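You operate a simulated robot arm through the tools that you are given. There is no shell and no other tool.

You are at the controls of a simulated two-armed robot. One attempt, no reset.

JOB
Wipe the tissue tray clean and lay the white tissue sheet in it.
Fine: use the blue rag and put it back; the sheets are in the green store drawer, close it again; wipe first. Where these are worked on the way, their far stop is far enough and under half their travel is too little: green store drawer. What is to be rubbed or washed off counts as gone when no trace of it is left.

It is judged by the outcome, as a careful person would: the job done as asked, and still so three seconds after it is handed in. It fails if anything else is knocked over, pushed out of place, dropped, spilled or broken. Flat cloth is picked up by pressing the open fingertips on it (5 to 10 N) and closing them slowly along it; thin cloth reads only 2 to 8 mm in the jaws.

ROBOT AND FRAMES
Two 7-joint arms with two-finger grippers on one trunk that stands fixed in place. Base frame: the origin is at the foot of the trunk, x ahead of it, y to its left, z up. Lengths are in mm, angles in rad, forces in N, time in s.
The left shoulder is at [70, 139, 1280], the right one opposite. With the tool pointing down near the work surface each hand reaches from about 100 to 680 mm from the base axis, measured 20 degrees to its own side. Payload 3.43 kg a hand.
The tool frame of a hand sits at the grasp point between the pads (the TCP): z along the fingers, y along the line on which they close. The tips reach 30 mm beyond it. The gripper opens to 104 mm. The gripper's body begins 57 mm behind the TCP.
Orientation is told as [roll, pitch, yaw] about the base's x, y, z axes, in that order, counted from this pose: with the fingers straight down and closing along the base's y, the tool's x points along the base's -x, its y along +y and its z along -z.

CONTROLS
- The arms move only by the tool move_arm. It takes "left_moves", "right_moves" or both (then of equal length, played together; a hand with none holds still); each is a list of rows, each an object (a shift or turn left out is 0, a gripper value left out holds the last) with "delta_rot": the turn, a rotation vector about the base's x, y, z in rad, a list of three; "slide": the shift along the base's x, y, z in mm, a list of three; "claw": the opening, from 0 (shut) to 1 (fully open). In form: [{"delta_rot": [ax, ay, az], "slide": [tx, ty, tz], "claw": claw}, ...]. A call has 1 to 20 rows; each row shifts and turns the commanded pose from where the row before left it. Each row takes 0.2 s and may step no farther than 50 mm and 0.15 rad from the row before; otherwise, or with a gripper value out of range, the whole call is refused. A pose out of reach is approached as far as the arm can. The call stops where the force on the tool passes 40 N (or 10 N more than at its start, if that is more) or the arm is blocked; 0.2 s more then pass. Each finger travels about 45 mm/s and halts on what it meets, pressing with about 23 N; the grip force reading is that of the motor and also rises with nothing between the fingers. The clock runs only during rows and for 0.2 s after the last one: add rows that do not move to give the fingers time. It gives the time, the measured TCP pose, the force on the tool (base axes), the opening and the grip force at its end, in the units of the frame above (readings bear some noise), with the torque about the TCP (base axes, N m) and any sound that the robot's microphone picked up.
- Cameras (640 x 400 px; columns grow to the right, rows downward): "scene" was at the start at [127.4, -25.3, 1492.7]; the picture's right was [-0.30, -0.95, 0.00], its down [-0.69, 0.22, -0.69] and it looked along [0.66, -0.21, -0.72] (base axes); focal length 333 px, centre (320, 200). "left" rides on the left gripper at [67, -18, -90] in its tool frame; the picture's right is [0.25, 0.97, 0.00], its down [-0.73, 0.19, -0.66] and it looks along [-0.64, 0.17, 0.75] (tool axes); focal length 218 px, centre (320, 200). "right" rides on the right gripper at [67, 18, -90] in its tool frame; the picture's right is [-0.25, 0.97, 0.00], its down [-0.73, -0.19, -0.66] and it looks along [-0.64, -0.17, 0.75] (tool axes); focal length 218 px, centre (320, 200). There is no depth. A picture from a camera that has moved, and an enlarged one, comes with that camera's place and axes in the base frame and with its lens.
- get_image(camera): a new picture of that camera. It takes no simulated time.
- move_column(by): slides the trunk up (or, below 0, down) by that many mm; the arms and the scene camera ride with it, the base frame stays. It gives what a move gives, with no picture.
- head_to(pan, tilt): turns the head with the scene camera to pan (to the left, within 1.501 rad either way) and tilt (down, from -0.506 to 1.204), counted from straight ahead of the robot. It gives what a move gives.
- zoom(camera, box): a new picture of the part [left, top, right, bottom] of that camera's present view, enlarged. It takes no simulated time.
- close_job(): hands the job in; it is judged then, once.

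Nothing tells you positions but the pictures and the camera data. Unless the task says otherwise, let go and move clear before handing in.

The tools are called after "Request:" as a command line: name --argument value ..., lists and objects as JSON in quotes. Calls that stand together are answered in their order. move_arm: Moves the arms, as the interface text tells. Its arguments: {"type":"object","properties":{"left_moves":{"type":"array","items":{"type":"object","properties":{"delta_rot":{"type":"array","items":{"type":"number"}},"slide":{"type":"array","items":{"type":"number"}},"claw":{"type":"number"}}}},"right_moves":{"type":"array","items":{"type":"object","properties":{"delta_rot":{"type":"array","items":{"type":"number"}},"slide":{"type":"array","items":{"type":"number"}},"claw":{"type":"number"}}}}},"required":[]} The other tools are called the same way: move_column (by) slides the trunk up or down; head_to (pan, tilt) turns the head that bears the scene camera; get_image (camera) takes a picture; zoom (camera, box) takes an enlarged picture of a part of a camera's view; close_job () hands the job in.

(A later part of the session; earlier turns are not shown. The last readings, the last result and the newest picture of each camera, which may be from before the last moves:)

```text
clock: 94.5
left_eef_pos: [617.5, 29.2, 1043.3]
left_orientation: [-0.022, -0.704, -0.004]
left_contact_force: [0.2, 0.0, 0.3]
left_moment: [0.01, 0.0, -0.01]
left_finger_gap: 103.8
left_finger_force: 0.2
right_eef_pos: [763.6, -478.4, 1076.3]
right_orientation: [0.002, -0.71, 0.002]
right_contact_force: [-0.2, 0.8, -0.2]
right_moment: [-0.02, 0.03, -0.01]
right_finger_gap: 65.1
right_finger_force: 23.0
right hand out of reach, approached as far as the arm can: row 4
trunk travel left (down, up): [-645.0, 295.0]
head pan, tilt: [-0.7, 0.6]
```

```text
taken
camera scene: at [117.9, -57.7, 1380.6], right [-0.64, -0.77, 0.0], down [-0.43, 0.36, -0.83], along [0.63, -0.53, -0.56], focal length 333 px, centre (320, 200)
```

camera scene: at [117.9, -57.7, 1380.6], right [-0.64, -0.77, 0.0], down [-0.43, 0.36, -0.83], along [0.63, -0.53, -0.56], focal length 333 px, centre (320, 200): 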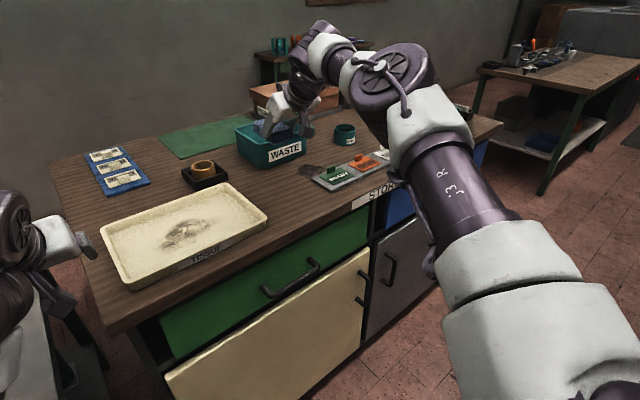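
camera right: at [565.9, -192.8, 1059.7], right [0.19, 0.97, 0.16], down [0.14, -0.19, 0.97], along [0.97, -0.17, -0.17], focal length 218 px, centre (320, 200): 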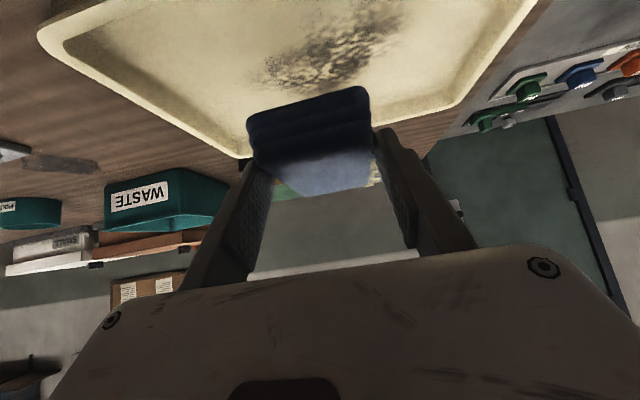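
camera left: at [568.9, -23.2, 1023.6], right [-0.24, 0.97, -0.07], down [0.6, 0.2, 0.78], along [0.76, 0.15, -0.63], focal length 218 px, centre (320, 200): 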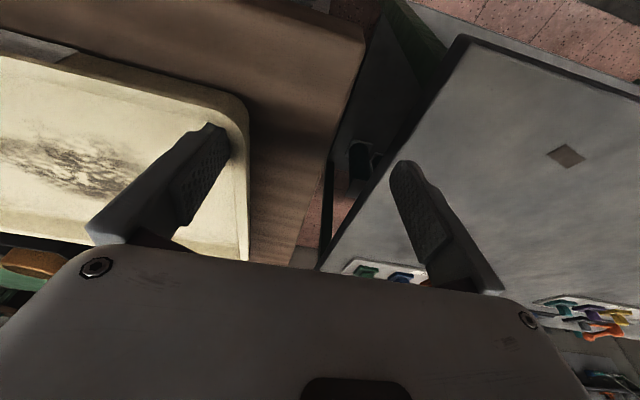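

At full stretch the wrist is 643 mm from the shoulder, so the reach itself is fine; the elbow just needs turning inward. With the arm nearly straight and the hand high, I'll sweep left along the arc so the shoulder has to turn inward.

Request:
move_arm --right_moves '[{"slide": [-15, 0, 30]}, {"slide": [-15, 0, 30]}, {"slide": [-10, 5, 25]}, {"slide": [10, 15, 0]}, {"slide": [18, 32, 0]}, {"slide": [17, 32, 0]}, {"slide": [14, 35, 0]}, {"slide": [13, 34, 0]}, {"slide": [0, 0, 0]}]'

Request:
get_image --camera "scene"

```text
clock: 96.5
left_eef_pos: [617.2, 28.3, 1043.2]
left_orientation: [-0.021, -0.705, -0.001]
left_contact_force: [-0.9, -0.1, 0.1]
left_moment: [-0.04, 0.0, 0.01]
left_finger_gap: 103.8
left_finger_force: 0.0
right_eef_pos: [746.4, -385.4, 1145.2]
right_orientation: [0.002, -0.708, 0.002]
right_contact_force: [0.0, -0.2, -1.0]
right_moment: [-0.01, 0.04, 0.0]
right_finger_gap: 64.9
right_finger_force: 23.0
right hand out of reach, approached as far as the arm can: row 5, 6, 8
trunk travel left (down, up): [-645.0, 295.0]
head pan, tilt: [-0.7, 0.6]
```

```text
taken
camera scene: at [118.0, -57.9, 1380.6], right [-0.64, -0.76, 0.0], down [-0.43, 0.36, -0.83], along [0.63, -0.53, -0.56], focal length 333 px, centre (320, 200)
```

scene: 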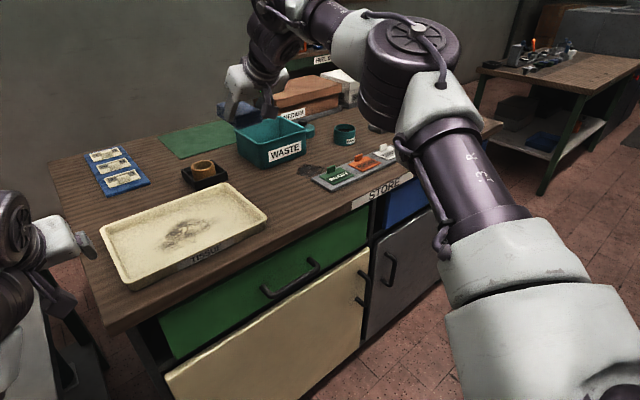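

The shoulder yaw on the right arm really does stop there. A hand yaw of about 0.65 should still bring the rag over the stain's left part. First I'll bring the left hand back out of the way, tilting it more so its wrist frees up.

Request:
move_arm --left_moves '[{"delta_rot": [0, -0.13, 0]}, {"delta_rot": [0, -0.13, 0]}, {"slide": [-20, 10, 15]}, {"slide": [-20, 10, 15]}, {"slide": [-20, 10, 15]}, {"slide": [-20, 10, 15]}, {"slide": [0, 0, 0]}]' --right_moves '[{"slide": [-30, -10, 10]}, {"slide": [-30, -10, 10]}, {"slide": [-30, -10, 10]}, {"slide": [-30, -10, 10]}, {"slide": [-10, 0, 0]}, {"slide": [0, 0, 0]}, {"slide": [0, 0, 0]}]'

Request:
head_to --pan -0.2 --tilt 0.75

Request:
get_image --camera "scene"

```text
clock: 98.1
left_eef_pos: [568.7, 50.9, 1079.6]
left_orientation: [-0.022, -0.965, -0.003]
left_contact_force: [0.1, 0.5, 0.4]
left_moment: [-0.03, -0.03, -0.01]
left_finger_gap: 104.0
left_finger_force: 0.0
left hand out of reach, approached as far as the arm can: row 5, 6
right_eef_pos: [619.2, -425.0, 1185.0]
right_orientation: [0.002, -0.707, 0.002]
right_contact_force: [0.1, -1.1, -0.3]
right_moment: [-0.01, 0.0, 0.02]
right_finger_gap: 65.1
right_finger_force: 23.5
trunk travel left (down, up): [-645.0, 295.0]
head pan, tilt: [-0.7, 0.6]
```

```text
clock: 99.0
left_eef_pos: [570.4, 51.7, 1078.6]
left_orientation: [-0.022, -0.966, -0.004]
left_contact_force: [-0.4, 0.1, 0.0]
left_moment: [-0.01, -0.03, 0.02]
left_finger_gap: 103.9
left_finger_force: 0.0
right_eef_pos: [619.2, -424.2, 1185.3]
right_orientation: [0.003, -0.705, 0.004]
right_contact_force: [0.2, 0.2, -1.3]
right_moment: [0.0, 0.05, 0.01]
right_finger_gap: 64.9
right_finger_force: 22.9
trunk travel left (down, up): [-645.0, 295.0]
head pan, tilt: [-0.201, 0.75]
```

```text
taken
camera scene: at [132.2, -17.6, 1367.7], right [-0.2, -0.98, 0.0], down [-0.67, 0.14, -0.73], along [0.72, -0.15, -0.68], focal length 333 px, centre (320, 200)
```

scene: 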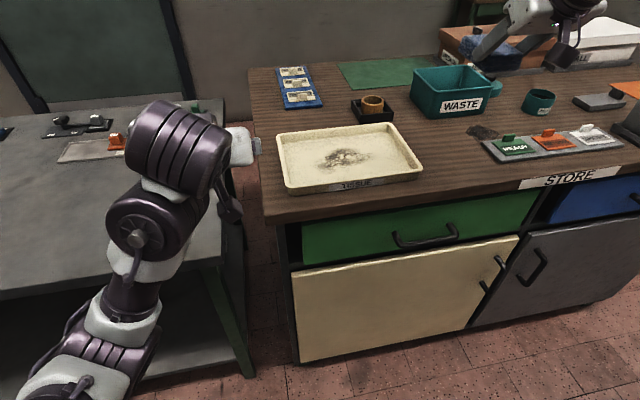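

Before lowering the trunk, I'll raise the left hand and move it further left to clear the counter and side table.

Request:
move_arm --left_moves '[{"slide": [0, 10, 25], "delta_rot": [0, -0.1, 0]}, {"slide": [0, 10, 25], "delta_rot": [0, -0.1, 0]}, {"slide": [0, 15, 25], "delta_rot": [0, -0.1, 0]}, {"slide": [-10, 15, 25]}, {"slide": [-20, 15, 20]}, {"slide": [-20, 15, 20]}, {"slide": [0, 0, 0]}]'

Request:
get_image --camera "scene"

```text
clock: 100.7
left_eef_pos: [548.2, 112.6, 1189.9]
left_orientation: [-0.016, -1.268, -0.007]
left_contact_force: [-0.2, -0.5, 0.6]
left_moment: [-0.02, 0.01, -0.05]
left_finger_gap: 104.0
left_finger_force: 0.1
left hand out of reach, approached as far as the arm can: row 5, 6
right_eef_pos: [619.3, -425.9, 1184.9]
right_orientation: [0.004, -0.706, 0.003]
right_contact_force: [0.3, 0.5, -0.6]
right_moment: [-0.01, 0.01, -0.02]
right_finger_gap: 65.2
right_finger_force: 22.8
trunk travel left (down, up): [-645.0, 295.0]
head pan, tilt: [-0.201, 0.75]
```

```text
taken
camera scene: at [132.1, -17.6, 1367.7], right [-0.2, -0.98, 0.0], down [-0.67, 0.14, -0.73], along [0.72, -0.15, -0.68], focal length 333 px, centre (320, 200)
```

scene: 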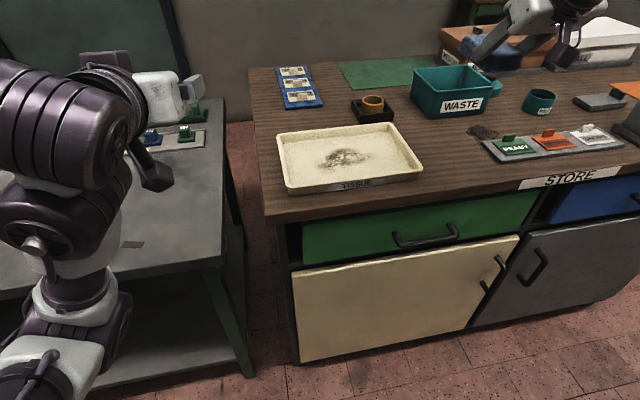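

Now I'll lower the trunk 135 mm, then yaw the right hand left by 0.65 and move in over the tray, still above the rim.

Request:
move_column --by -135

Request:
move_arm --right_moves '[{"delta_rot": [0, -0.06, 0]}, {"delta_rot": [0, 0, 0.13]}, {"delta_rot": [0, 0, 0.13]}, {"delta_rot": [0, 0, 0.13]}, {"delta_rot": [0, 0, 0.13]}, {"delta_rot": [0, 0, 0.13]}, {"slide": [10, 35, -5]}, {"slide": [10, 35, -5]}, {"slide": [10, 35, -5]}, {"slide": [10, 35, -5]}, {"slide": [10, 20, 0]}, {"slide": [0, 0, 0]}]'

Request:
get_image --camera "scene"

```text
clock: 102.3
left_eef_pos: [548.2, 113.0, 1055.4]
left_orientation: [-0.018, -1.269, -0.006]
left_contact_force: [-0.5, -0.1, 0.4]
left_moment: [0.01, -0.02, 0.03]
left_finger_gap: 104.1
left_finger_force: 0.0
right_eef_pos: [618.9, -424.3, 1049.5]
right_orientation: [0.003, -0.705, 0.002]
right_contact_force: [0.9, 0.1, -0.4]
right_moment: [0.0, 0.01, 0.06]
right_finger_gap: 64.9
right_finger_force: 23.0
trunk travel left (down, up): [-510.0, 430.0]
head pan, tilt: [-0.201, 0.75]
```

```text
clock: 104.9
left_eef_pos: [548.8, 112.1, 1056.2]
left_orientation: [-0.016, -1.267, -0.008]
left_contact_force: [-0.2, -0.2, 0.0]
left_moment: [-0.01, 0.02, 0.03]
left_finger_gap: 103.9
left_finger_force: 0.1
right_eef_pos: [670.4, -266.9, 1029.0]
right_orientation: [0.003, -0.765, 0.652]
right_contact_force: [0.1, -1.1, 0.5]
right_moment: [-0.03, 0.0, 0.04]
right_finger_gap: 65.1
right_finger_force: 23.5
trunk travel left (down, up): [-510.0, 430.0]
head pan, tilt: [-0.201, 0.75]
```

```text
taken
camera scene: at [131.9, -17.8, 1232.7], right [-0.2, -0.98, 0.0], down [-0.67, 0.14, -0.73], along [0.72, -0.15, -0.68], focal length 333 px, centre (320, 200)
```

scene: 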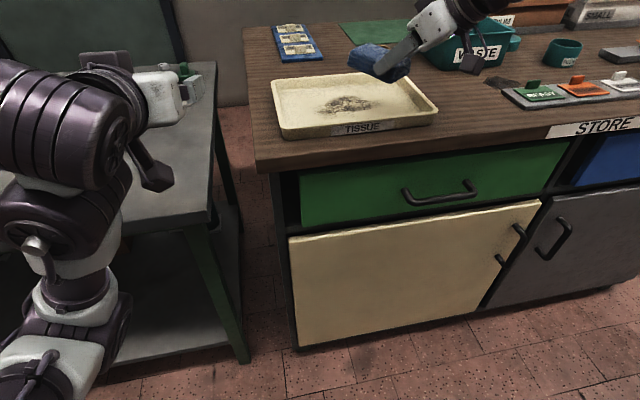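

That went through without limits. I'll go on left over the tray in small steps.

Request:
move_arm --right_moves '[{"slide": [4, 20, -8]}, {"slide": [4, 20, -8]}, {"slide": [4, 20, -8]}, {"slide": [4, 20, -6]}, {"slide": [0, 20, 0]}, {"slide": [0, 0, 0]}]'

Request:
get_image --camera "scene"

Request:
get_image --camera "right"

```text
clock: 106.3
left_eef_pos: [549.1, 113.0, 1055.3]
left_orientation: [-0.014, -1.269, -0.008]
left_contact_force: [-0.5, 1.1, -0.2]
left_moment: [0.01, 0.01, 0.02]
left_finger_gap: 103.9
left_finger_force: 0.1
right_eef_pos: [686.3, -165.8, 1001.3]
right_orientation: [0.004, -0.767, 0.653]
right_contact_force: [0.5, -0.4, -0.3]
right_moment: [0.0, 0.03, 0.03]
right_finger_gap: 64.7
right_finger_force: 23.1
trunk travel left (down, up): [-510.0, 430.0]
head pan, tilt: [-0.201, 0.75]
```

```text
taken
camera scene: at [132.0, -17.5, 1232.7], right [-0.2, -0.98, 0.0], down [-0.67, 0.14, -0.73], along [0.72, -0.15, -0.68], focal length 333 px, centre (320, 200)
```

scene: 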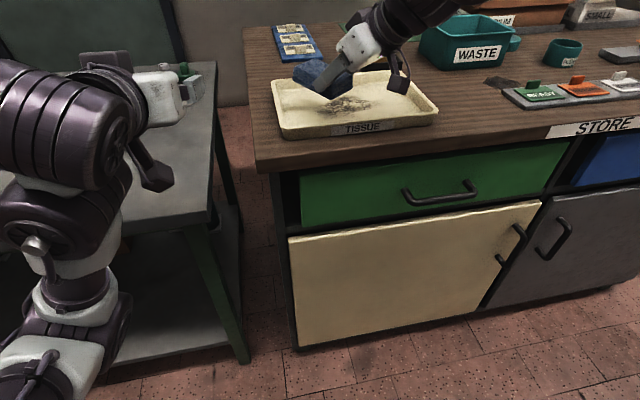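

```text
taken
camera right: at [587.9, -221.0, 1019.7], right [-0.44, 0.88, 0.18], down [0.17, -0.11, 0.98], along [0.88, 0.47, -0.1], focal length 218 px, centre (320, 200)
```

right: 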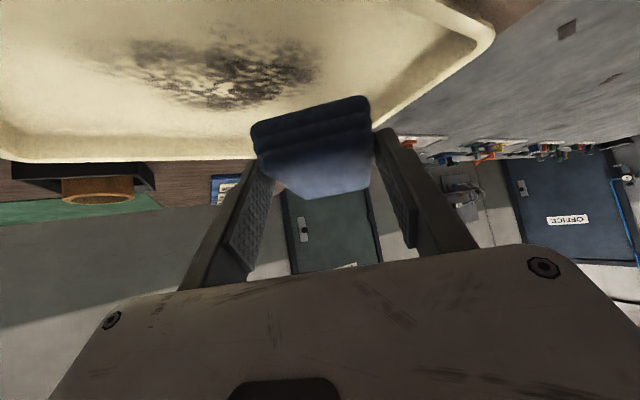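

The right hand now reaches (686, −166) freely with the rag ahead of it. I'll step back to about y −200 and come down slowly to touch the tray floor.

Request:
move_arm --right_moves '[{"slide": [6, -20, -15]}, {"slide": [2, -15, -15]}, {"slide": [0, 0, -10]}, {"slide": [0, 0, -8]}, {"slide": [0, 0, 0]}]'

Request:
zoom --camera "scene" --box '[240, 30, 460, 168]'

```text
clock: 107.5
left_eef_pos: [548.2, 112.5, 1054.7]
left_orientation: [-0.018, -1.268, -0.008]
left_contact_force: [-0.1, 0.1, 0.6]
left_moment: [-0.01, -0.01, 0.01]
left_finger_gap: 104.0
left_finger_force: 0.0
right_eef_pos: [694.1, -201.1, 953.1]
right_orientation: [0.003, -0.768, 0.653]
right_contact_force: [-1.3, 0.0, 0.4]
right_moment: [0.0, 0.02, 0.01]
right_finger_gap: 65.1
right_finger_force: 22.6
trunk travel left (down, up): [-510.0, 430.0]
head pan, tilt: [-0.201, 0.75]
```

```text
2.90 times, centred on (350, 99) of scene
camera zoom: at [132.2, -17.2, 1232.6], right [-0.2, -0.98, 0.0], down [-0.67, 0.14, -0.73], along [0.72, -0.15, -0.68], focal length 965 px, centre (233, 493)
```

zoom: 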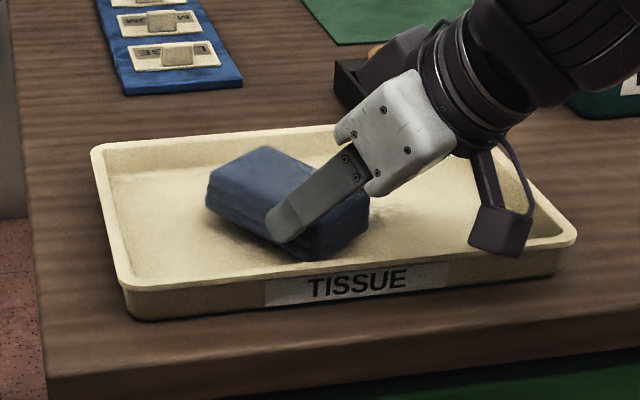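

The rag is just above the floor over the stain. I'll go down in 2 mm steps until it touches.

Request:
move_arm --right_moves '[{"slide": [0, 0, -3]}, {"slide": [0, 0, -2]}, {"slide": [0, 0, 0]}]'

Request:
move_arm --right_moves '[{"slide": [0, 0, -2]}, {"slide": [0, 0, 0]}]'

```text
clock: 108.3
left_eef_pos: [548.4, 113.0, 1055.9]
left_orientation: [-0.016, -1.267, -0.007]
left_contact_force: [-0.5, 0.1, -0.2]
left_moment: [0.02, 0.01, -0.01]
left_finger_gap: 104.2
left_finger_force: 0.0
right_eef_pos: [694.7, -200.4, 947.9]
right_orientation: [0.004, -0.765, 0.652]
right_contact_force: [0.8, 0.0, 2.1]
right_moment: [-0.07, -0.08, 0.03]
right_finger_gap: 64.6
right_finger_force: 23.3
trunk travel left (down, up): [-510.0, 430.0]
head pan, tilt: [-0.201, 0.75]
```

```text
clock: 108.9
left_eef_pos: [548.0, 112.7, 1055.7]
left_orientation: [-0.019, -1.269, -0.008]
left_contact_force: [0.3, -0.3, 0.4]
left_moment: [-0.02, 0.04, -0.02]
left_finger_gap: 103.9
left_finger_force: 0.1
right_eef_pos: [694.0, -201.2, 948.9]
right_orientation: [0.001, -0.77, 0.655]
right_contact_force: [1.3, -1.8, 11.4]
right_moment: [-0.1, 0.02, 0.02]
right_finger_gap: 65.0
right_finger_force: 23.0
trunk travel left (down, up): [-510.0, 430.0]
head pan, tilt: [-0.201, 0.75]
```

Contact with about 11 N. I'll start rubbing with short strokes towards the left end of the stain and back.

Request:
move_arm --right_moves '[{"slide": [0, 8, 0]}, {"slide": [0, 10, 0]}, {"slide": [0, 10, 0]}, {"slide": [0, 10, 0]}, {"slide": [0, 0, 0]}]'

Request:
zoom --camera "scene" --box '[240, 30, 460, 168]'

```text
clock: 110.1
left_eef_pos: [547.0, 113.8, 1057.0]
left_orientation: [-0.015, -1.268, -0.009]
left_contact_force: [-0.6, 0.1, -1.2]
left_moment: [0.02, 0.01, -0.01]
left_finger_gap: 104.2
left_finger_force: 0.1
right_eef_pos: [692.7, -161.4, 948.5]
right_orientation: [0.002, -0.769, 0.654]
right_contact_force: [1.5, -6.4, 17.7]
right_moment: [-0.33, 0.03, 0.05]
right_finger_gap: 64.9
right_finger_force: 22.8
trunk travel left (down, up): [-510.0, 430.0]
head pan, tilt: [-0.201, 0.75]
```

```text
2.90 times, centred on (350, 99) of scene
camera zoom: at [130.0, -17.8, 1233.0], right [-0.2, -0.98, 0.0], down [-0.67, 0.14, -0.73], along [0.72, -0.15, -0.68], focal length 965 px, centre (233, 493)
```

zoom: 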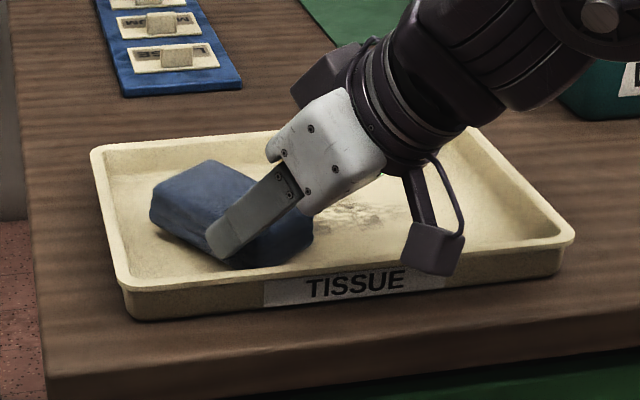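

The stain fades where the rag passes. Now a stroke back to the right.

Request:
move_arm --right_moves '[{"slide": [0, -8, 0.5]}, {"slide": [0, -12, 0.5]}, {"slide": [0, -12, 0]}, {"slide": [0, -12, 0]}, {"slide": [0, -12, 0]}, {"slide": [0, -12, 0]}, {"slide": [0, -12, 0]}, {"slide": [0, -12, 0]}, {"slide": [0, -12, 0]}, {"slide": [0, -10, 0]}, {"slide": [0, 0, 0]}]'

Request:
zoom --camera "scene" --box '[240, 30, 460, 168]'

```text
clock: 112.5
left_eef_pos: [546.5, 114.3, 1054.6]
left_orientation: [-0.021, -1.268, -0.004]
left_contact_force: [0.2, 0.1, -0.6]
left_moment: [0.0, -0.02, 0.0]
left_finger_gap: 103.9
left_finger_force: 0.0
right_eef_pos: [692.8, -275.2, 947.1]
right_orientation: [0.001, -0.766, 0.655]
right_contact_force: [-0.9, 2.5, 7.7]
right_moment: [0.08, 0.05, -0.01]
right_finger_gap: 64.8
right_finger_force: 22.5
trunk travel left (down, up): [-510.0, 430.0]
head pan, tilt: [-0.201, 0.75]
```

```text
2.90 times, centred on (350, 99) of scene
camera zoom: at [130.9, -16.2, 1232.8], right [-0.2, -0.98, 0.0], down [-0.67, 0.14, -0.73], along [0.72, -0.15, -0.68], focal length 965 px, centre (233, 493)
```

zoom: 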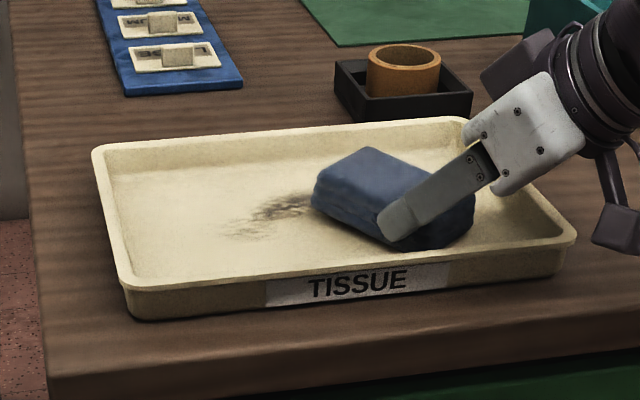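

Most of the stain is gone; a patch from about (727, −139) to (772, −204) is left at the far side. The rag's nose is slightly up, so I'll lower its nose a little, move forward and rub there.

Request:
move_arm --right_moves '[{"slide": [0, 0, 6]}, {"slide": [6, 12, 0], "delta_rot": [-0.03, 0.04, 0]}, {"slide": [6, 12, 0], "delta_rot": [-0.03, 0.04, 0]}, {"slide": [6, 10, 0]}, {"slide": [0, 0, -3]}, {"slide": [0, 0, -2]}, {"slide": [0, 0, 0]}]'

Request:
zoom --camera "scene" --box '[240, 30, 460, 168]'

```text
clock: 114.1
left_eef_pos: [548.0, 113.4, 1055.0]
left_orientation: [-0.019, -1.267, -0.006]
left_contact_force: [-0.2, -0.1, -0.2]
left_moment: [-0.01, 0.01, -0.03]
left_finger_gap: 104.0
left_finger_force: 0.1
right_eef_pos: [711.2, -240.9, 947.5]
right_orientation: [0.003, -0.669, 0.653]
right_contact_force: [1.8, -1.4, 3.5]
right_moment: [0.11, -0.38, -0.16]
right_finger_gap: 65.1
right_finger_force: 23.0
trunk travel left (down, up): [-510.0, 430.0]
head pan, tilt: [-0.201, 0.75]
```

```text
2.90 times, centred on (350, 99) of scene
camera zoom: at [131.8, -17.4, 1232.8], right [-0.2, -0.98, 0.0], down [-0.67, 0.14, -0.73], along [0.72, -0.15, -0.68], focal length 965 px, centre (233, 493)
```

zoom: 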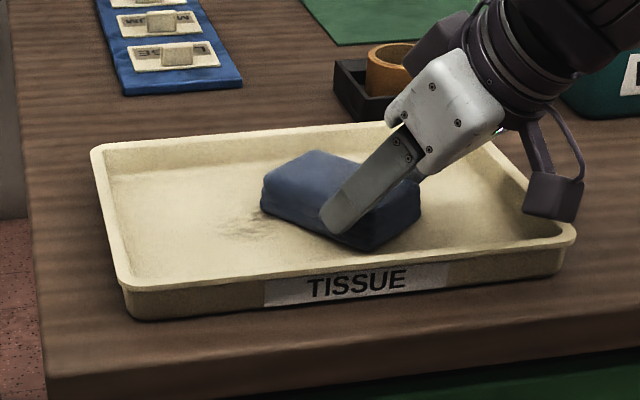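

The nose is touching now. I'll press slightly and sweep left over what remains.

Request:
move_arm --right_moves '[{"slide": [0, 0, -1.5]}, {"slide": [0, 8, 0]}, {"slide": [0, 10, 0]}, {"slide": [-1, 10, 0]}, {"slide": [-2, 10, 0]}, {"slide": [-3, 10, 0]}, {"slide": [-3, 10, 0]}, {"slide": [-3, 10, 0]}, {"slide": [0, 0, 0]}]'

Request:
zoom --camera "scene" --box '[240, 30, 460, 168]'

```text
clock: 116.1
left_eef_pos: [546.5, 112.4, 1055.9]
left_orientation: [-0.016, -1.266, -0.009]
left_contact_force: [-0.2, 0.4, 0.5]
left_moment: [0.0, 0.0, 0.02]
left_finger_gap: 103.8
left_finger_force: 0.1
right_eef_pos: [698.5, -173.8, 946.8]
right_orientation: [0.003, -0.668, 0.654]
right_contact_force: [1.7, -3.2, 7.3]
right_moment: [0.1, -0.54, -0.18]
right_finger_gap: 64.9
right_finger_force: 22.6
trunk travel left (down, up): [-510.0, 430.0]
head pan, tilt: [-0.201, 0.75]
```

```text
2.90 times, centred on (350, 99) of scene
camera zoom: at [131.2, -17.6, 1232.8], right [-0.2, -0.98, 0.0], down [-0.67, 0.14, -0.73], along [0.72, -0.15, -0.68], focal length 965 px, centre (233, 493)
```

zoom: 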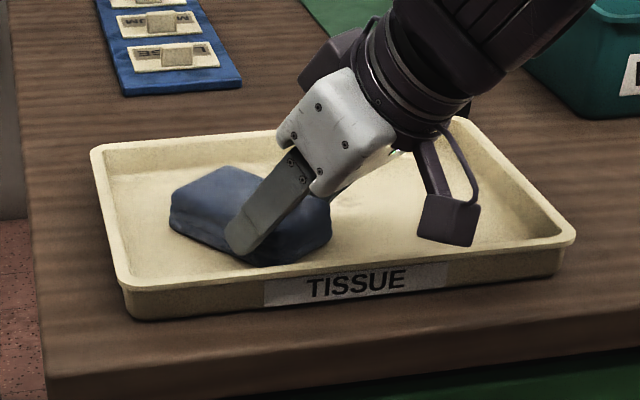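

That works well. Now back to the right, on a slightly further line.

Request:
move_arm --right_moves '[{"slide": [2, -8, 0]}, {"slide": [3, -12, 0]}, {"slide": [3, -12, 0]}, {"slide": [3, -12, 0]}, {"slide": [3, -12, 0]}, {"slide": [2, -12, 0]}, {"slide": [0, -12, 0]}, {"slide": [0, -12, 0]}, {"slide": [0, -12, 0]}, {"slide": [0, -10, 0]}, {"slide": [0, 0, 0]}]'

Request:
zoom --camera "scene" --box '[240, 30, 460, 168]'

```text
clock: 118.5
left_eef_pos: [547.4, 112.9, 1055.4]
left_orientation: [-0.02, -1.268, -0.005]
left_contact_force: [0.1, -0.5, -0.7]
left_moment: [-0.01, 0.01, -0.01]
left_finger_gap: 104.1
left_finger_force: 0.0
right_eef_pos: [714.6, -288.6, 946.4]
right_orientation: [0.005, -0.667, 0.653]
right_contact_force: [0.9, 1.5, 6.2]
right_moment: [0.03, 0.07, 0.02]
right_finger_gap: 64.9
right_finger_force: 22.7
trunk travel left (down, up): [-510.0, 430.0]
head pan, tilt: [-0.201, 0.75]
```

```text
2.90 times, centred on (350, 99) of scene
camera zoom: at [131.3, -16.6, 1232.8], right [-0.2, -0.98, 0.0], down [-0.67, 0.14, -0.73], along [0.72, -0.15, -0.68], focal length 965 px, centre (233, 493)
```

zoom: 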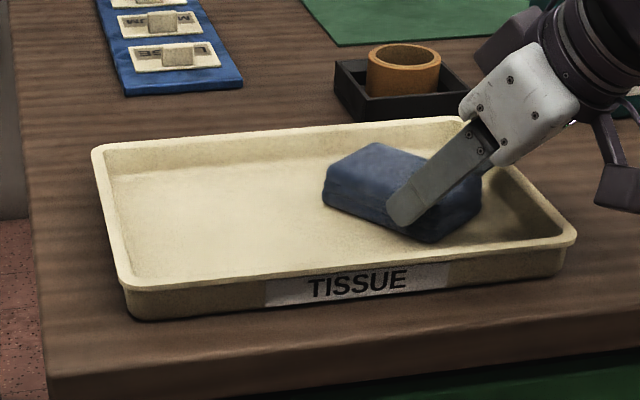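

The stain looks gone. I'll lift the rag and inspect the whole tray floor closely.

Request:
move_arm --right_moves '[{"slide": [0, 0, 10]}, {"slide": [0, -10, 25]}, {"slide": [0, -20, 30]}, {"slide": [-10, -40, 10]}, {"slide": [-10, -40, 0]}, {"slide": [-10, -40, 0]}, {"slide": [0, 0, 0]}]'

Request:
zoom --camera "scene" --box '[260, 60, 450, 150]'

Request:
zoom --camera "scene" --box '[300, 75, 400, 140]'

Request:
get_image --camera "right"

```text
clock: 120.1
left_eef_pos: [548.3, 113.0, 1054.2]
left_orientation: [-0.02, -1.269, -0.005]
left_contact_force: [-0.9, -0.6, 0.1]
left_moment: [-0.01, -0.02, -0.03]
left_finger_gap: 103.9
left_finger_force: 0.0
right_eef_pos: [678.8, -437.2, 1015.0]
right_orientation: [0.003, -0.665, 0.652]
right_contact_force: [0.9, -0.1, -0.9]
right_moment: [-0.01, 0.04, -0.01]
right_finger_gap: 65.0
right_finger_force: 22.5
right hand out of reach, approached as far as the arm can: row 3
trunk travel left (down, up): [-510.0, 430.0]
head pan, tilt: [-0.201, 0.75]
```

```text
3.37 times, centred on (355, 105) of scene
camera zoom: at [132.5, -16.5, 1232.6], right [-0.2, -0.98, 0.0], down [-0.67, 0.14, -0.73], along [0.72, -0.15, -0.68], focal length 1122 px, centre (202, 520)
```

zoom: 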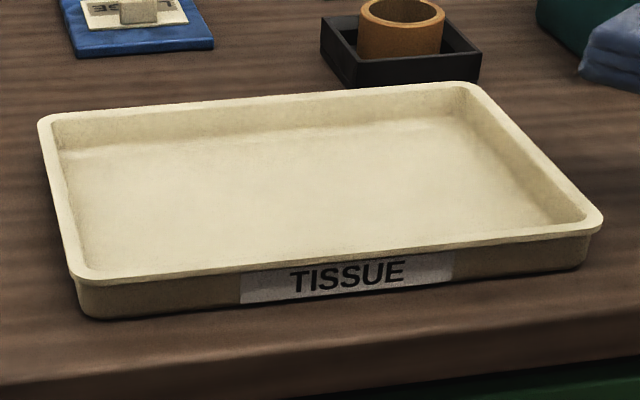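

```text
6.15 times, centred on (350, 108) of scene
camera zoom: at [132.5, -16.5, 1232.6], right [-0.2, -0.98, 0.0], down [-0.67, 0.14, -0.73], along [0.72, -0.15, -0.68], focal length 2049 px, centre (135, 769)
```

zoom: 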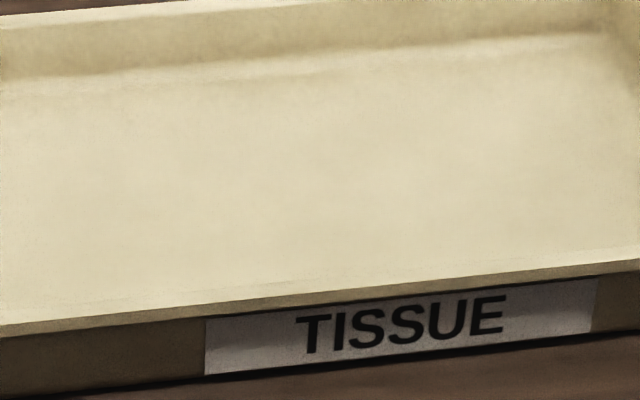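

```text
taken
camera right: at [582.1, -490.9, 1044.9], right [-0.43, 0.89, 0.16], down [0.25, -0.05, 0.97], along [0.87, 0.46, -0.2], focal length 218 px, centre (320, 200)
```

right: 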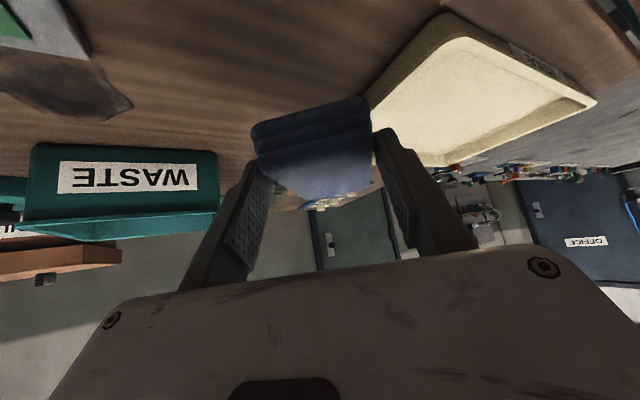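

The tray floor is clean. Now I'll put the rag back: undo the yaw at a safe height, then check how it sits in the jaws before placing.

Request:
move_arm --right_moves '[{"slide": [-5, 0, 5], "delta_rot": [0, 0, -0.13]}, {"slide": [-5, 0, 5], "delta_rot": [0, 0, -0.13]}, {"slide": [-5, 0, 0], "delta_rot": [0, 0, -0.13]}, {"slide": [-5, 0, 0], "delta_rot": [0, 0, -0.13]}, {"slide": [-5, 3, 0], "delta_rot": [0, 0, -0.13]}, {"slide": [0, 0, 0]}]'

Request:
head_to --pan -0.6 --tilt 0.7

Request:
get_image --camera "scene"

Request:
get_image --camera "right"

```text
clock: 121.5
left_eef_pos: [547.5, 112.8, 1055.3]
left_orientation: [-0.016, -1.267, -0.008]
left_contact_force: [0.5, 0.1, 0.2]
left_moment: [0.0, 0.02, 0.02]
left_finger_gap: 104.2
left_finger_force: 0.0
right_eef_pos: [652.8, -434.6, 1025.3]
right_orientation: [0.005, -0.666, 0.001]
right_contact_force: [0.3, 0.0, -0.6]
right_moment: [0.01, 0.02, -0.01]
right_finger_gap: 64.9
right_finger_force: 23.1
trunk travel left (down, up): [-510.0, 430.0]
head pan, tilt: [-0.201, 0.75]
```

```text
clock: 122.3
left_eef_pos: [547.3, 113.6, 1054.4]
left_orientation: [-0.018, -1.267, -0.008]
left_contact_force: [0.1, 0.9, 0.5]
left_moment: [0.0, -0.01, 0.02]
left_finger_gap: 104.0
left_finger_force: 0.0
right_eef_pos: [653.7, -435.2, 1024.7]
right_orientation: [0.004, -0.664, 0.002]
right_contact_force: [0.3, 0.0, -0.4]
right_moment: [0.03, 0.05, -0.01]
right_finger_gap: 64.9
right_finger_force: 23.3
trunk travel left (down, up): [-510.0, 430.0]
head pan, tilt: [-0.6, 0.7]
```

```text
taken
camera scene: at [121.2, -48.8, 1236.9], right [-0.56, -0.83, 0.0], down [-0.53, 0.36, -0.76], along [0.63, -0.43, -0.64], focal length 333 px, centre (320, 200)
```

scene: 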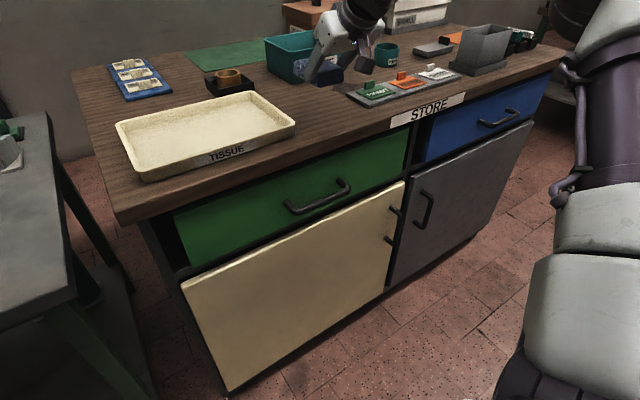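

```text
taken
camera right: at [545.1, -419.2, 1055.1], right [0.19, 0.97, 0.16], down [0.17, -0.19, 0.97], along [0.97, -0.16, -0.2], focal length 218 px, centre (320, 200)
```

right: 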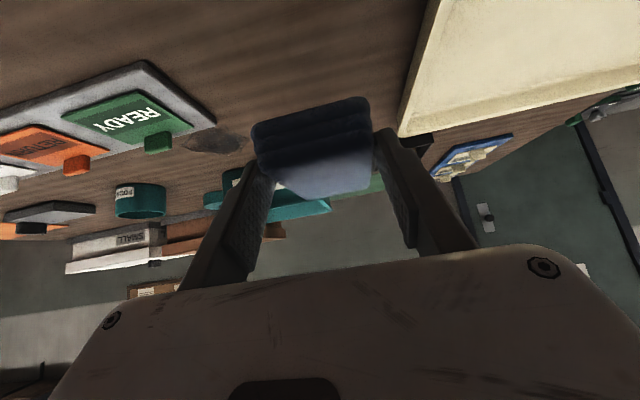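

I'll zoom in to judge how the rag hangs in the jaws.

Request:
zoom --camera "scene" --box '[250, 10, 430, 122]'

Request:
zoom --camera "right" --box '[220, 80, 420, 205]'

```text
3.56 times, centred on (340, 66) of scene
camera zoom: at [121.2, -48.8, 1236.9], right [-0.56, -0.83, 0.0], down [-0.53, 0.36, -0.76], along [0.63, -0.43, -0.64], focal length 1184 px, centre (249, 676)
```

zoom: 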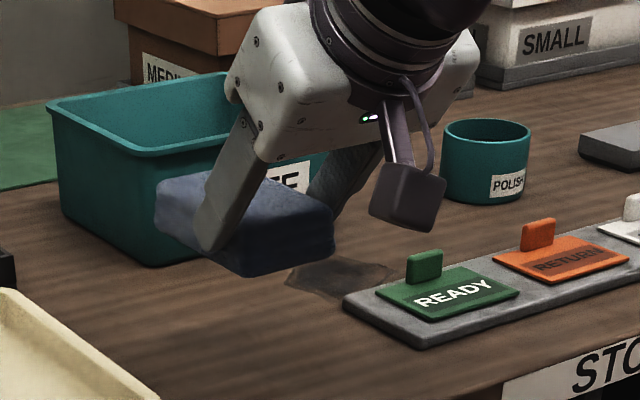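

```text
3.20 times, centred on (320, 142) of right
camera zoom: at [545.1, -419.2, 1055.1], right [0.19, 0.97, 0.16], down [0.17, -0.19, 0.97], along [0.97, -0.16, -0.2], focal length 698 px, centre (320, 384)
```

zoom: 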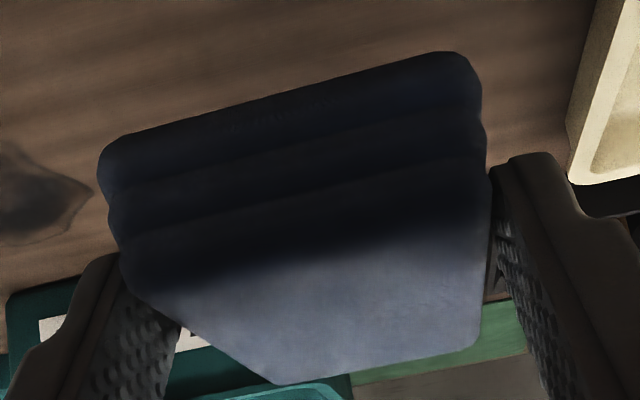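

The rag hangs level, spanning x 646–734, so it needs only a small shift to go back on its old spot. I'll lower it and release it there.

Request:
move_arm --right_moves '[{"slide": [-2, 5, -20]}, {"slide": [0, 0, -25]}, {"slide": [0, 0, -20]}, {"slide": [0, 0, -10]}, {"slide": [0, 0, 0]}]'

Request:
zoom --camera "scene" --box '[250, 30, 430, 142]'

```text
clock: 123.5
left_eef_pos: [548.6, 113.9, 1055.2]
left_orientation: [-0.016, -1.268, -0.009]
left_contact_force: [0.1, 0.1, -0.4]
left_moment: [0.02, -0.03, -0.02]
left_finger_gap: 104.1
left_finger_force: 0.0
right_eef_pos: [650.2, -430.8, 949.4]
right_orientation: [0.004, -0.666, 0.002]
right_contact_force: [-0.3, -0.5, -0.3]
right_moment: [-0.01, 0.03, -0.01]
right_finger_gap: 64.8
right_finger_force: 23.4
trunk travel left (down, up): [-510.0, 430.0]
head pan, tilt: [-0.6, 0.7]
```

```text
3.56 times, centred on (340, 86) of scene
camera zoom: at [121.1, -48.8, 1236.9], right [-0.56, -0.83, 0.0], down [-0.53, 0.36, -0.76], along [0.63, -0.43, -0.64], focal length 1184 px, centre (249, 605)
```

zoom: 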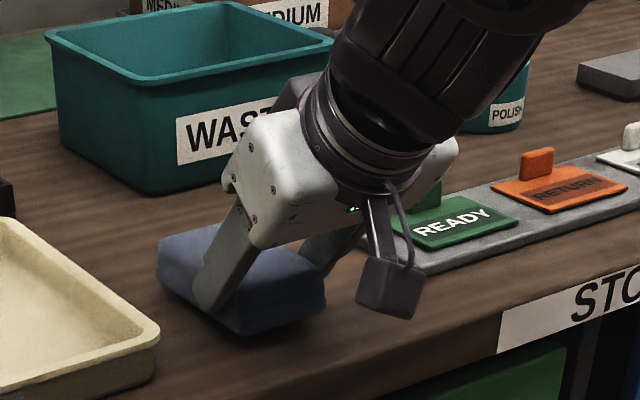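

Request:
move_arm --right_moves '[{"slide": [1, 0, -3]}, {"slide": [0, 0, -2]}, {"slide": [0, 0, 0]}]'

```text
clock: 124.3
left_eef_pos: [548.8, 113.8, 1055.3]
left_orientation: [-0.019, -1.268, -0.008]
left_contact_force: [0.1, -0.2, -0.5]
left_moment: [0.02, -0.04, -0.03]
left_finger_gap: 103.8
left_finger_force: 0.2
right_eef_pos: [652.4, -430.7, 944.7]
right_orientation: [0.005, -0.665, 0.001]
right_contact_force: [-0.3, -0.2, -0.9]
right_moment: [0.04, 0.03, 0.0]
right_finger_gap: 65.1
right_finger_force: 22.8
trunk travel left (down, up): [-510.0, 430.0]
head pan, tilt: [-0.6, 0.7]
```

Request:
move_arm --right_moves '[{"slide": [0, 0, -1.5]}, {"slide": [0, 0, 0]}]'

```text
clock: 125.0
left_eef_pos: [548.4, 111.9, 1054.7]
left_orientation: [-0.019, -1.267, -0.007]
left_contact_force: [0.3, 0.5, 0.0]
left_moment: [0.02, 0.02, 0.02]
left_finger_gap: 104.0
left_finger_force: 0.0
right_eef_pos: [652.4, -431.1, 944.0]
right_orientation: [0.002, -0.665, 0.002]
right_contact_force: [0.1, -0.4, 0.0]
right_moment: [0.03, 0.0, -0.03]
right_finger_gap: 64.9
right_finger_force: 23.2
trunk travel left (down, up): [-510.0, 430.0]
head pan, tilt: [-0.6, 0.7]
```

Request:
move_arm --right_moves '[{"slide": [0, 0, -1.5]}, {"slide": [0, 0, 0]}]'

Request:
zoom --camera "scene" --box '[280, 60, 380, 122]'

```text
clock: 125.5
left_eef_pos: [548.7, 113.0, 1054.5]
left_orientation: [-0.017, -1.268, -0.008]
left_contact_force: [-0.5, -0.2, 0.6]
left_moment: [0.01, -0.02, -0.01]
left_finger_gap: 104.1
left_finger_force: 0.0
right_eef_pos: [652.5, -430.2, 943.0]
right_orientation: [0.002, -0.664, 0.003]
right_contact_force: [-0.4, 0.8, -0.6]
right_moment: [-0.02, -0.01, 0.01]
right_finger_gap: 65.0
right_finger_force: 23.5
trunk travel left (down, up): [-510.0, 430.0]
head pan, tilt: [-0.6, 0.7]
```

```text
6.40 times, centred on (330, 91) of scene
camera zoom: at [121.2, -48.9, 1236.9], right [-0.56, -0.83, 0.0], down [-0.53, 0.36, -0.76], along [0.63, -0.43, -0.64], focal length 2131 px, centre (256, 898)
```

zoom: 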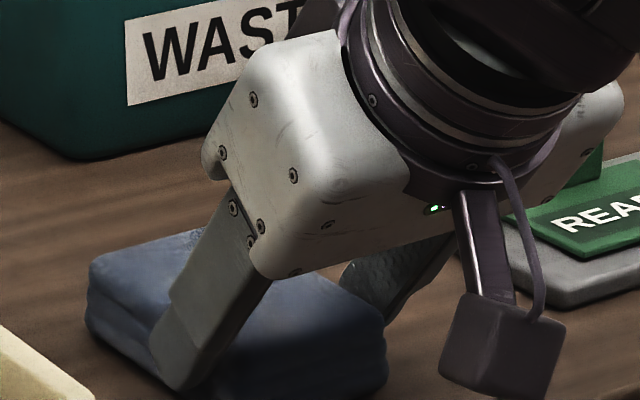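

Request:
move_arm --right_moves '[{"slide": [0, 0, -1.2]}, {"slide": [0, 0, -1.2]}, {"slide": [0, 0, 0]}]'

```text
clock: 126.3
left_eef_pos: [548.0, 114.3, 1055.8]
left_orientation: [-0.018, -1.267, -0.007]
left_contact_force: [-0.3, -0.4, -0.6]
left_moment: [-0.03, -0.01, 0.02]
left_finger_gap: 104.1
left_finger_force: 0.1
right_eef_pos: [652.9, -431.3, 941.0]
right_orientation: [0.004, -0.668, 0.002]
right_contact_force: [1.7, -1.4, 5.9]
right_moment: [-0.2, -0.11, 0.05]
right_finger_gap: 65.0
right_finger_force: 22.5
trunk travel left (down, up): [-510.0, 430.0]
head pan, tilt: [-0.6, 0.7]
```

It touches with 6 N. I'll open the jaws.

Request:
move_arm --right_moves '[{"claw": 0.7}, {"claw": 0.8}, {"claw": 1.0}, {"claw": 1.0}, {"claw": 1.0}]'

Request:
move_arm --right_moves '[{"slide": [0, 0, 10]}, {"slide": [0, 0, 20]}, {"slide": [-5, 0, 30]}, {"slide": [-10, 0, 30]}, {"slide": [-30, 0, 20]}, {"slide": [-30, 0, 20]}, {"slide": [0, 0, 0]}]'

Request:
head_to --pan -0.309 --tilt 0.81

Request:
get_image --camera "scene"

```text
clock: 127.5
left_eef_pos: [547.8, 112.1, 1054.5]
left_orientation: [-0.018, -1.267, -0.009]
left_contact_force: [0.0, -0.9, -1.5]
left_moment: [0.05, -0.04, 0.01]
left_finger_gap: 104.0
left_finger_force: 0.0
right_eef_pos: [652.4, -430.1, 940.1]
right_orientation: [0.003, -0.665, 0.002]
right_contact_force: [0.6, 0.5, 0.0]
right_moment: [-0.01, -0.01, 0.02]
right_finger_gap: 104.0
right_finger_force: 0.0
trunk travel left (down, up): [-510.0, 430.0]
head pan, tilt: [-0.6, 0.7]
```

```text
clock: 129.2
left_eef_pos: [549.1, 113.2, 1053.9]
left_orientation: [-0.015, -1.265, -0.009]
left_contact_force: [-0.3, -0.1, 0.0]
left_moment: [-0.01, 0.01, 0.0]
left_finger_gap: 103.6
left_finger_force: 0.1
right_eef_pos: [577.6, -430.2, 1069.7]
right_orientation: [0.004, -0.663, 0.001]
right_contact_force: [-0.9, 0.2, -0.2]
right_moment: [0.01, 0.01, -0.01]
right_finger_gap: 104.0
right_finger_force: 0.0
trunk travel left (down, up): [-510.0, 430.0]
head pan, tilt: [-0.6, 0.7]
```

```text
clock: 129.9
left_eef_pos: [547.4, 112.3, 1054.2]
left_orientation: [-0.018, -1.268, -0.008]
left_contact_force: [-0.1, 0.1, 0.3]
left_moment: [-0.02, 0.02, 0.01]
left_finger_gap: 104.0
left_finger_force: 0.0
right_eef_pos: [576.4, -429.4, 1072.2]
right_orientation: [0.004, -0.667, 0.001]
right_contact_force: [-0.2, -0.4, 0.0]
right_moment: [0.02, 0.01, 0.02]
right_finger_gap: 104.0
right_finger_force: 0.1
trunk travel left (down, up): [-510.0, 430.0]
head pan, tilt: [-0.309, 0.81]
```

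```text
taken
camera scene: at [127.3, -25.3, 1227.8], right [-0.3, -0.95, 0.0], down [-0.69, 0.22, -0.69], along [0.66, -0.21, -0.72], focal length 333 px, centre (320, 200)
```

scene: 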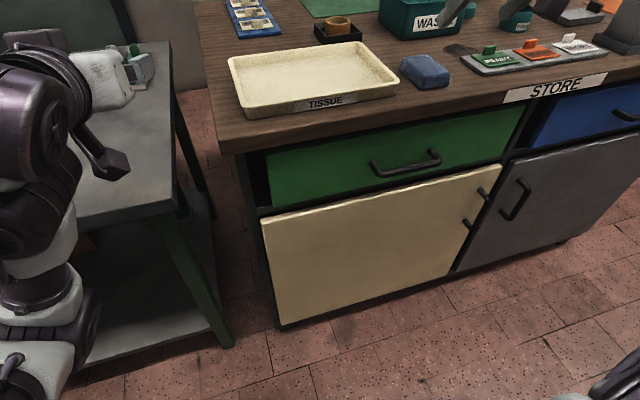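

The rag is down. I'll check its place and recheck the tray from here.

Request:
zoom --camera "scene" --box '[370, 30, 490, 105]'

Request:
zoom --camera "scene" --box '[220, 30, 410, 130]'

Request:
zoom --camera "scene" --box '[240, 90, 560, 290]'

Request:
get_image --camera "right"

```text
5.33 times, centred on (430, 68) of scene
camera zoom: at [127.3, -25.3, 1227.8], right [-0.3, -0.95, 0.0], down [-0.69, 0.22, -0.69], along [0.66, -0.21, -0.72], focal length 1776 px, centre (-267, 907)
```

zoom: 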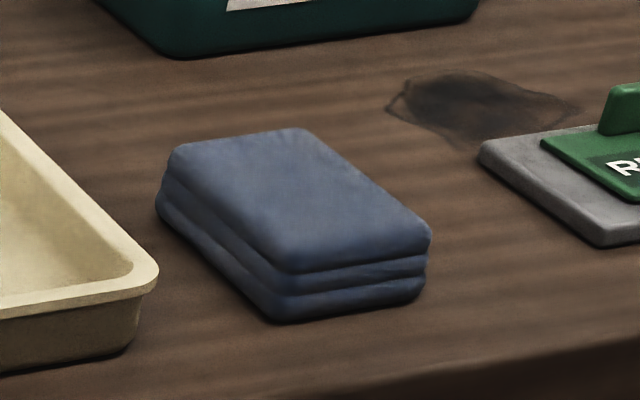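

```text
3.37 times, centred on (315, 80) of scene
camera zoom: at [127.3, -25.3, 1227.8], right [-0.3, -0.95, 0.0], down [-0.69, 0.22, -0.69], along [0.66, -0.21, -0.72], focal length 1122 px, centre (337, 604)
```

zoom: 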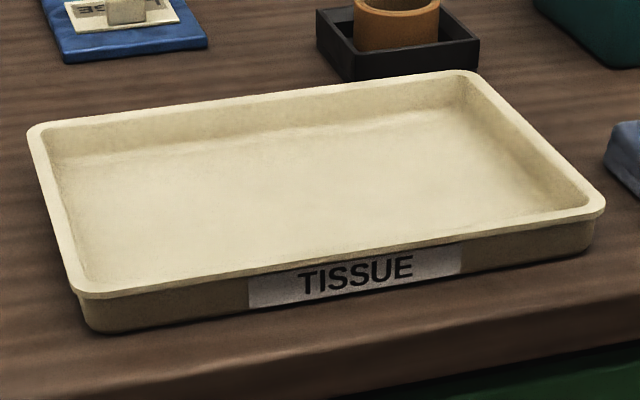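

```text
2.00 times, centred on (400, 190) of scene
camera zoom: at [127.3, -25.3, 1227.8], right [-0.3, -0.95, 0.0], down [-0.69, 0.22, -0.69], along [0.66, -0.21, -0.72], focal length 666 px, centre (160, 220)
```

zoom: 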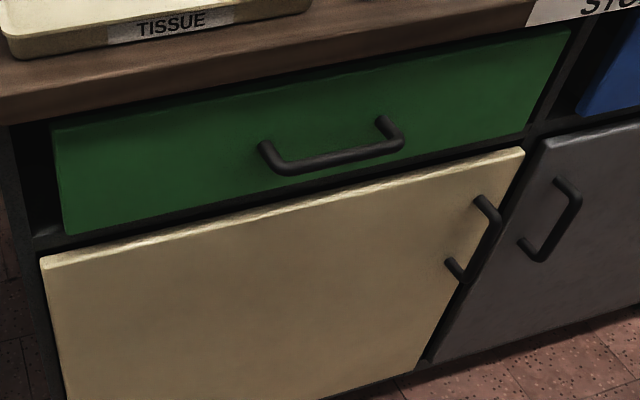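

```text
taken
camera right: at [468.3, -414.6, 1100.4], right [0.19, 0.97, 0.16], down [0.17, -0.19, 0.97], along [0.97, -0.16, -0.2], focal length 218 px, centre (320, 200)
```

right: 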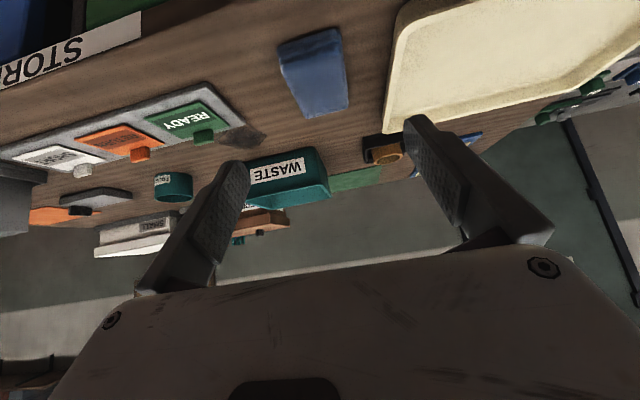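

The rag is within a few millimetres of its old place and the tray is clean. Next is the drawer: its handle bar runs along y at about (566, −362, 777). First I'll tuck the left hand back and up so the trunk can go lower, and bring the right hand in front of the drawer.

Request:
move_arm --left_moves '[{"delta_rot": [0, -0.1, 0]}, {"delta_rot": [0, -0.1, 0]}, {"delta_rot": [0, -0.1, 0]}, {"slide": [-25, 10, 15]}, {"slide": [-25, 10, 15]}, {"slide": [-25, 10, 15]}, {"slide": [-25, 10, 15]}, {"slide": [0, 0, 0]}]' --right_moves '[{"slide": [-30, 5, 0]}, {"slide": [-30, 10, 0]}, {"slide": [-30, 15, 0]}, {"slide": [-30, 15, -10]}, {"slide": [-20, 15, -10]}, {"slide": [0, 5, -20]}, {"slide": [0, 0, -20]}, {"slide": [0, 0, 0]}]'

Request:
get_image --camera "scene"

```text
clock: 131.7
left_eef_pos: [507.4, 153.1, 1122.2]
left_orientation: [0.396, -1.566, -0.419]
left_contact_force: [-0.4, -1.3, -0.7]
left_moment: [-0.02, -0.04, 0.0]
left_finger_gap: 104.0
left_finger_force: 0.1
left hand out of reach, approached as far as the arm can: row 5, 6, 7
right_eef_pos: [438.4, -365.3, 1011.3]
right_orientation: [0.003, -0.667, 0.001]
right_contact_force: [1.2, 0.2, -0.7]
right_moment: [0.0, -0.02, -0.01]
right_finger_gap: 104.0
right_finger_force: 0.0
trunk travel left (down, up): [-510.0, 430.0]
head pan, tilt: [-0.309, 0.81]
```

```text
taken
camera scene: at [127.4, -24.6, 1227.8], right [-0.3, -0.95, 0.0], down [-0.69, 0.22, -0.69], along [0.66, -0.21, -0.72], focal length 333 px, centre (320, 200)
```

scene: 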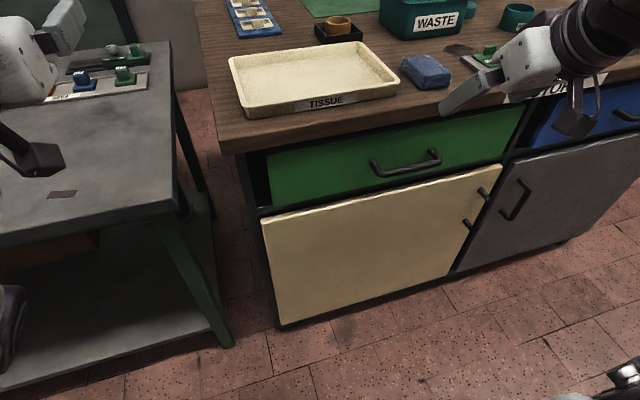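

No trunk change is needed: with this tilt the wrist stays near shoulder height. I'll turn the right gripper 90° about its own axis so the jaws can close across the bar.

Request:
move_arm --right_moves '[{"delta_rot": [-0.0883, 0, 0.1122]}, {"delta_rot": [-0.0883, 0, 0.1122]}, {"delta_rot": [-0.0883, 0, 0.1122]}, {"delta_rot": [-0.0883, 0, 0.1122]}, {"delta_rot": [-0.0883, 0, 0.1122]}, {"delta_rot": [-0.0883, 0, 0.1122]}, {"slide": [0, 0, 0]}]'

Request:
get_image --camera "scene"

```text
clock: 133.3
left_eef_pos: [507.2, 152.0, 1121.4]
left_orientation: [0.494, -1.565, -0.519]
left_contact_force: [-0.2, 0.1, 0.0]
left_moment: [0.02, 0.03, 0.01]
left_finger_gap: 103.9
left_finger_force: 0.1
right_eef_pos: [437.1, -365.4, 1010.0]
right_orientation: [-0.532, -0.415, 0.976]
right_contact_force: [0.5, 0.9, 0.7]
right_moment: [-0.01, 0.01, 0.01]
right_finger_gap: 104.1
right_finger_force: 0.1
trunk travel left (down, up): [-510.0, 430.0]
head pan, tilt: [-0.309, 0.81]
```

```text
taken
camera scene: at [127.3, -25.2, 1227.8], right [-0.3, -0.95, 0.0], down [-0.69, 0.22, -0.69], along [0.66, -0.21, -0.72], focal length 333 px, centre (320, 200)
```

scene: 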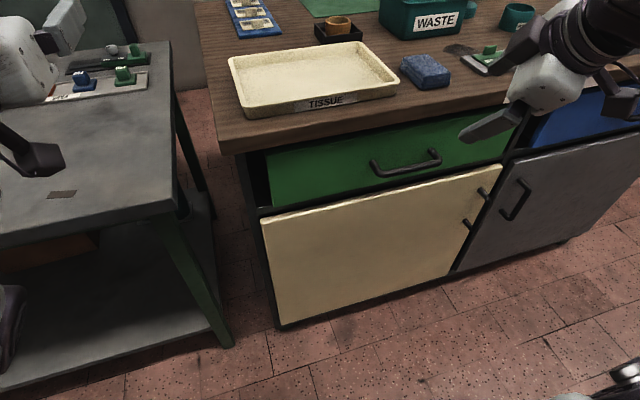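

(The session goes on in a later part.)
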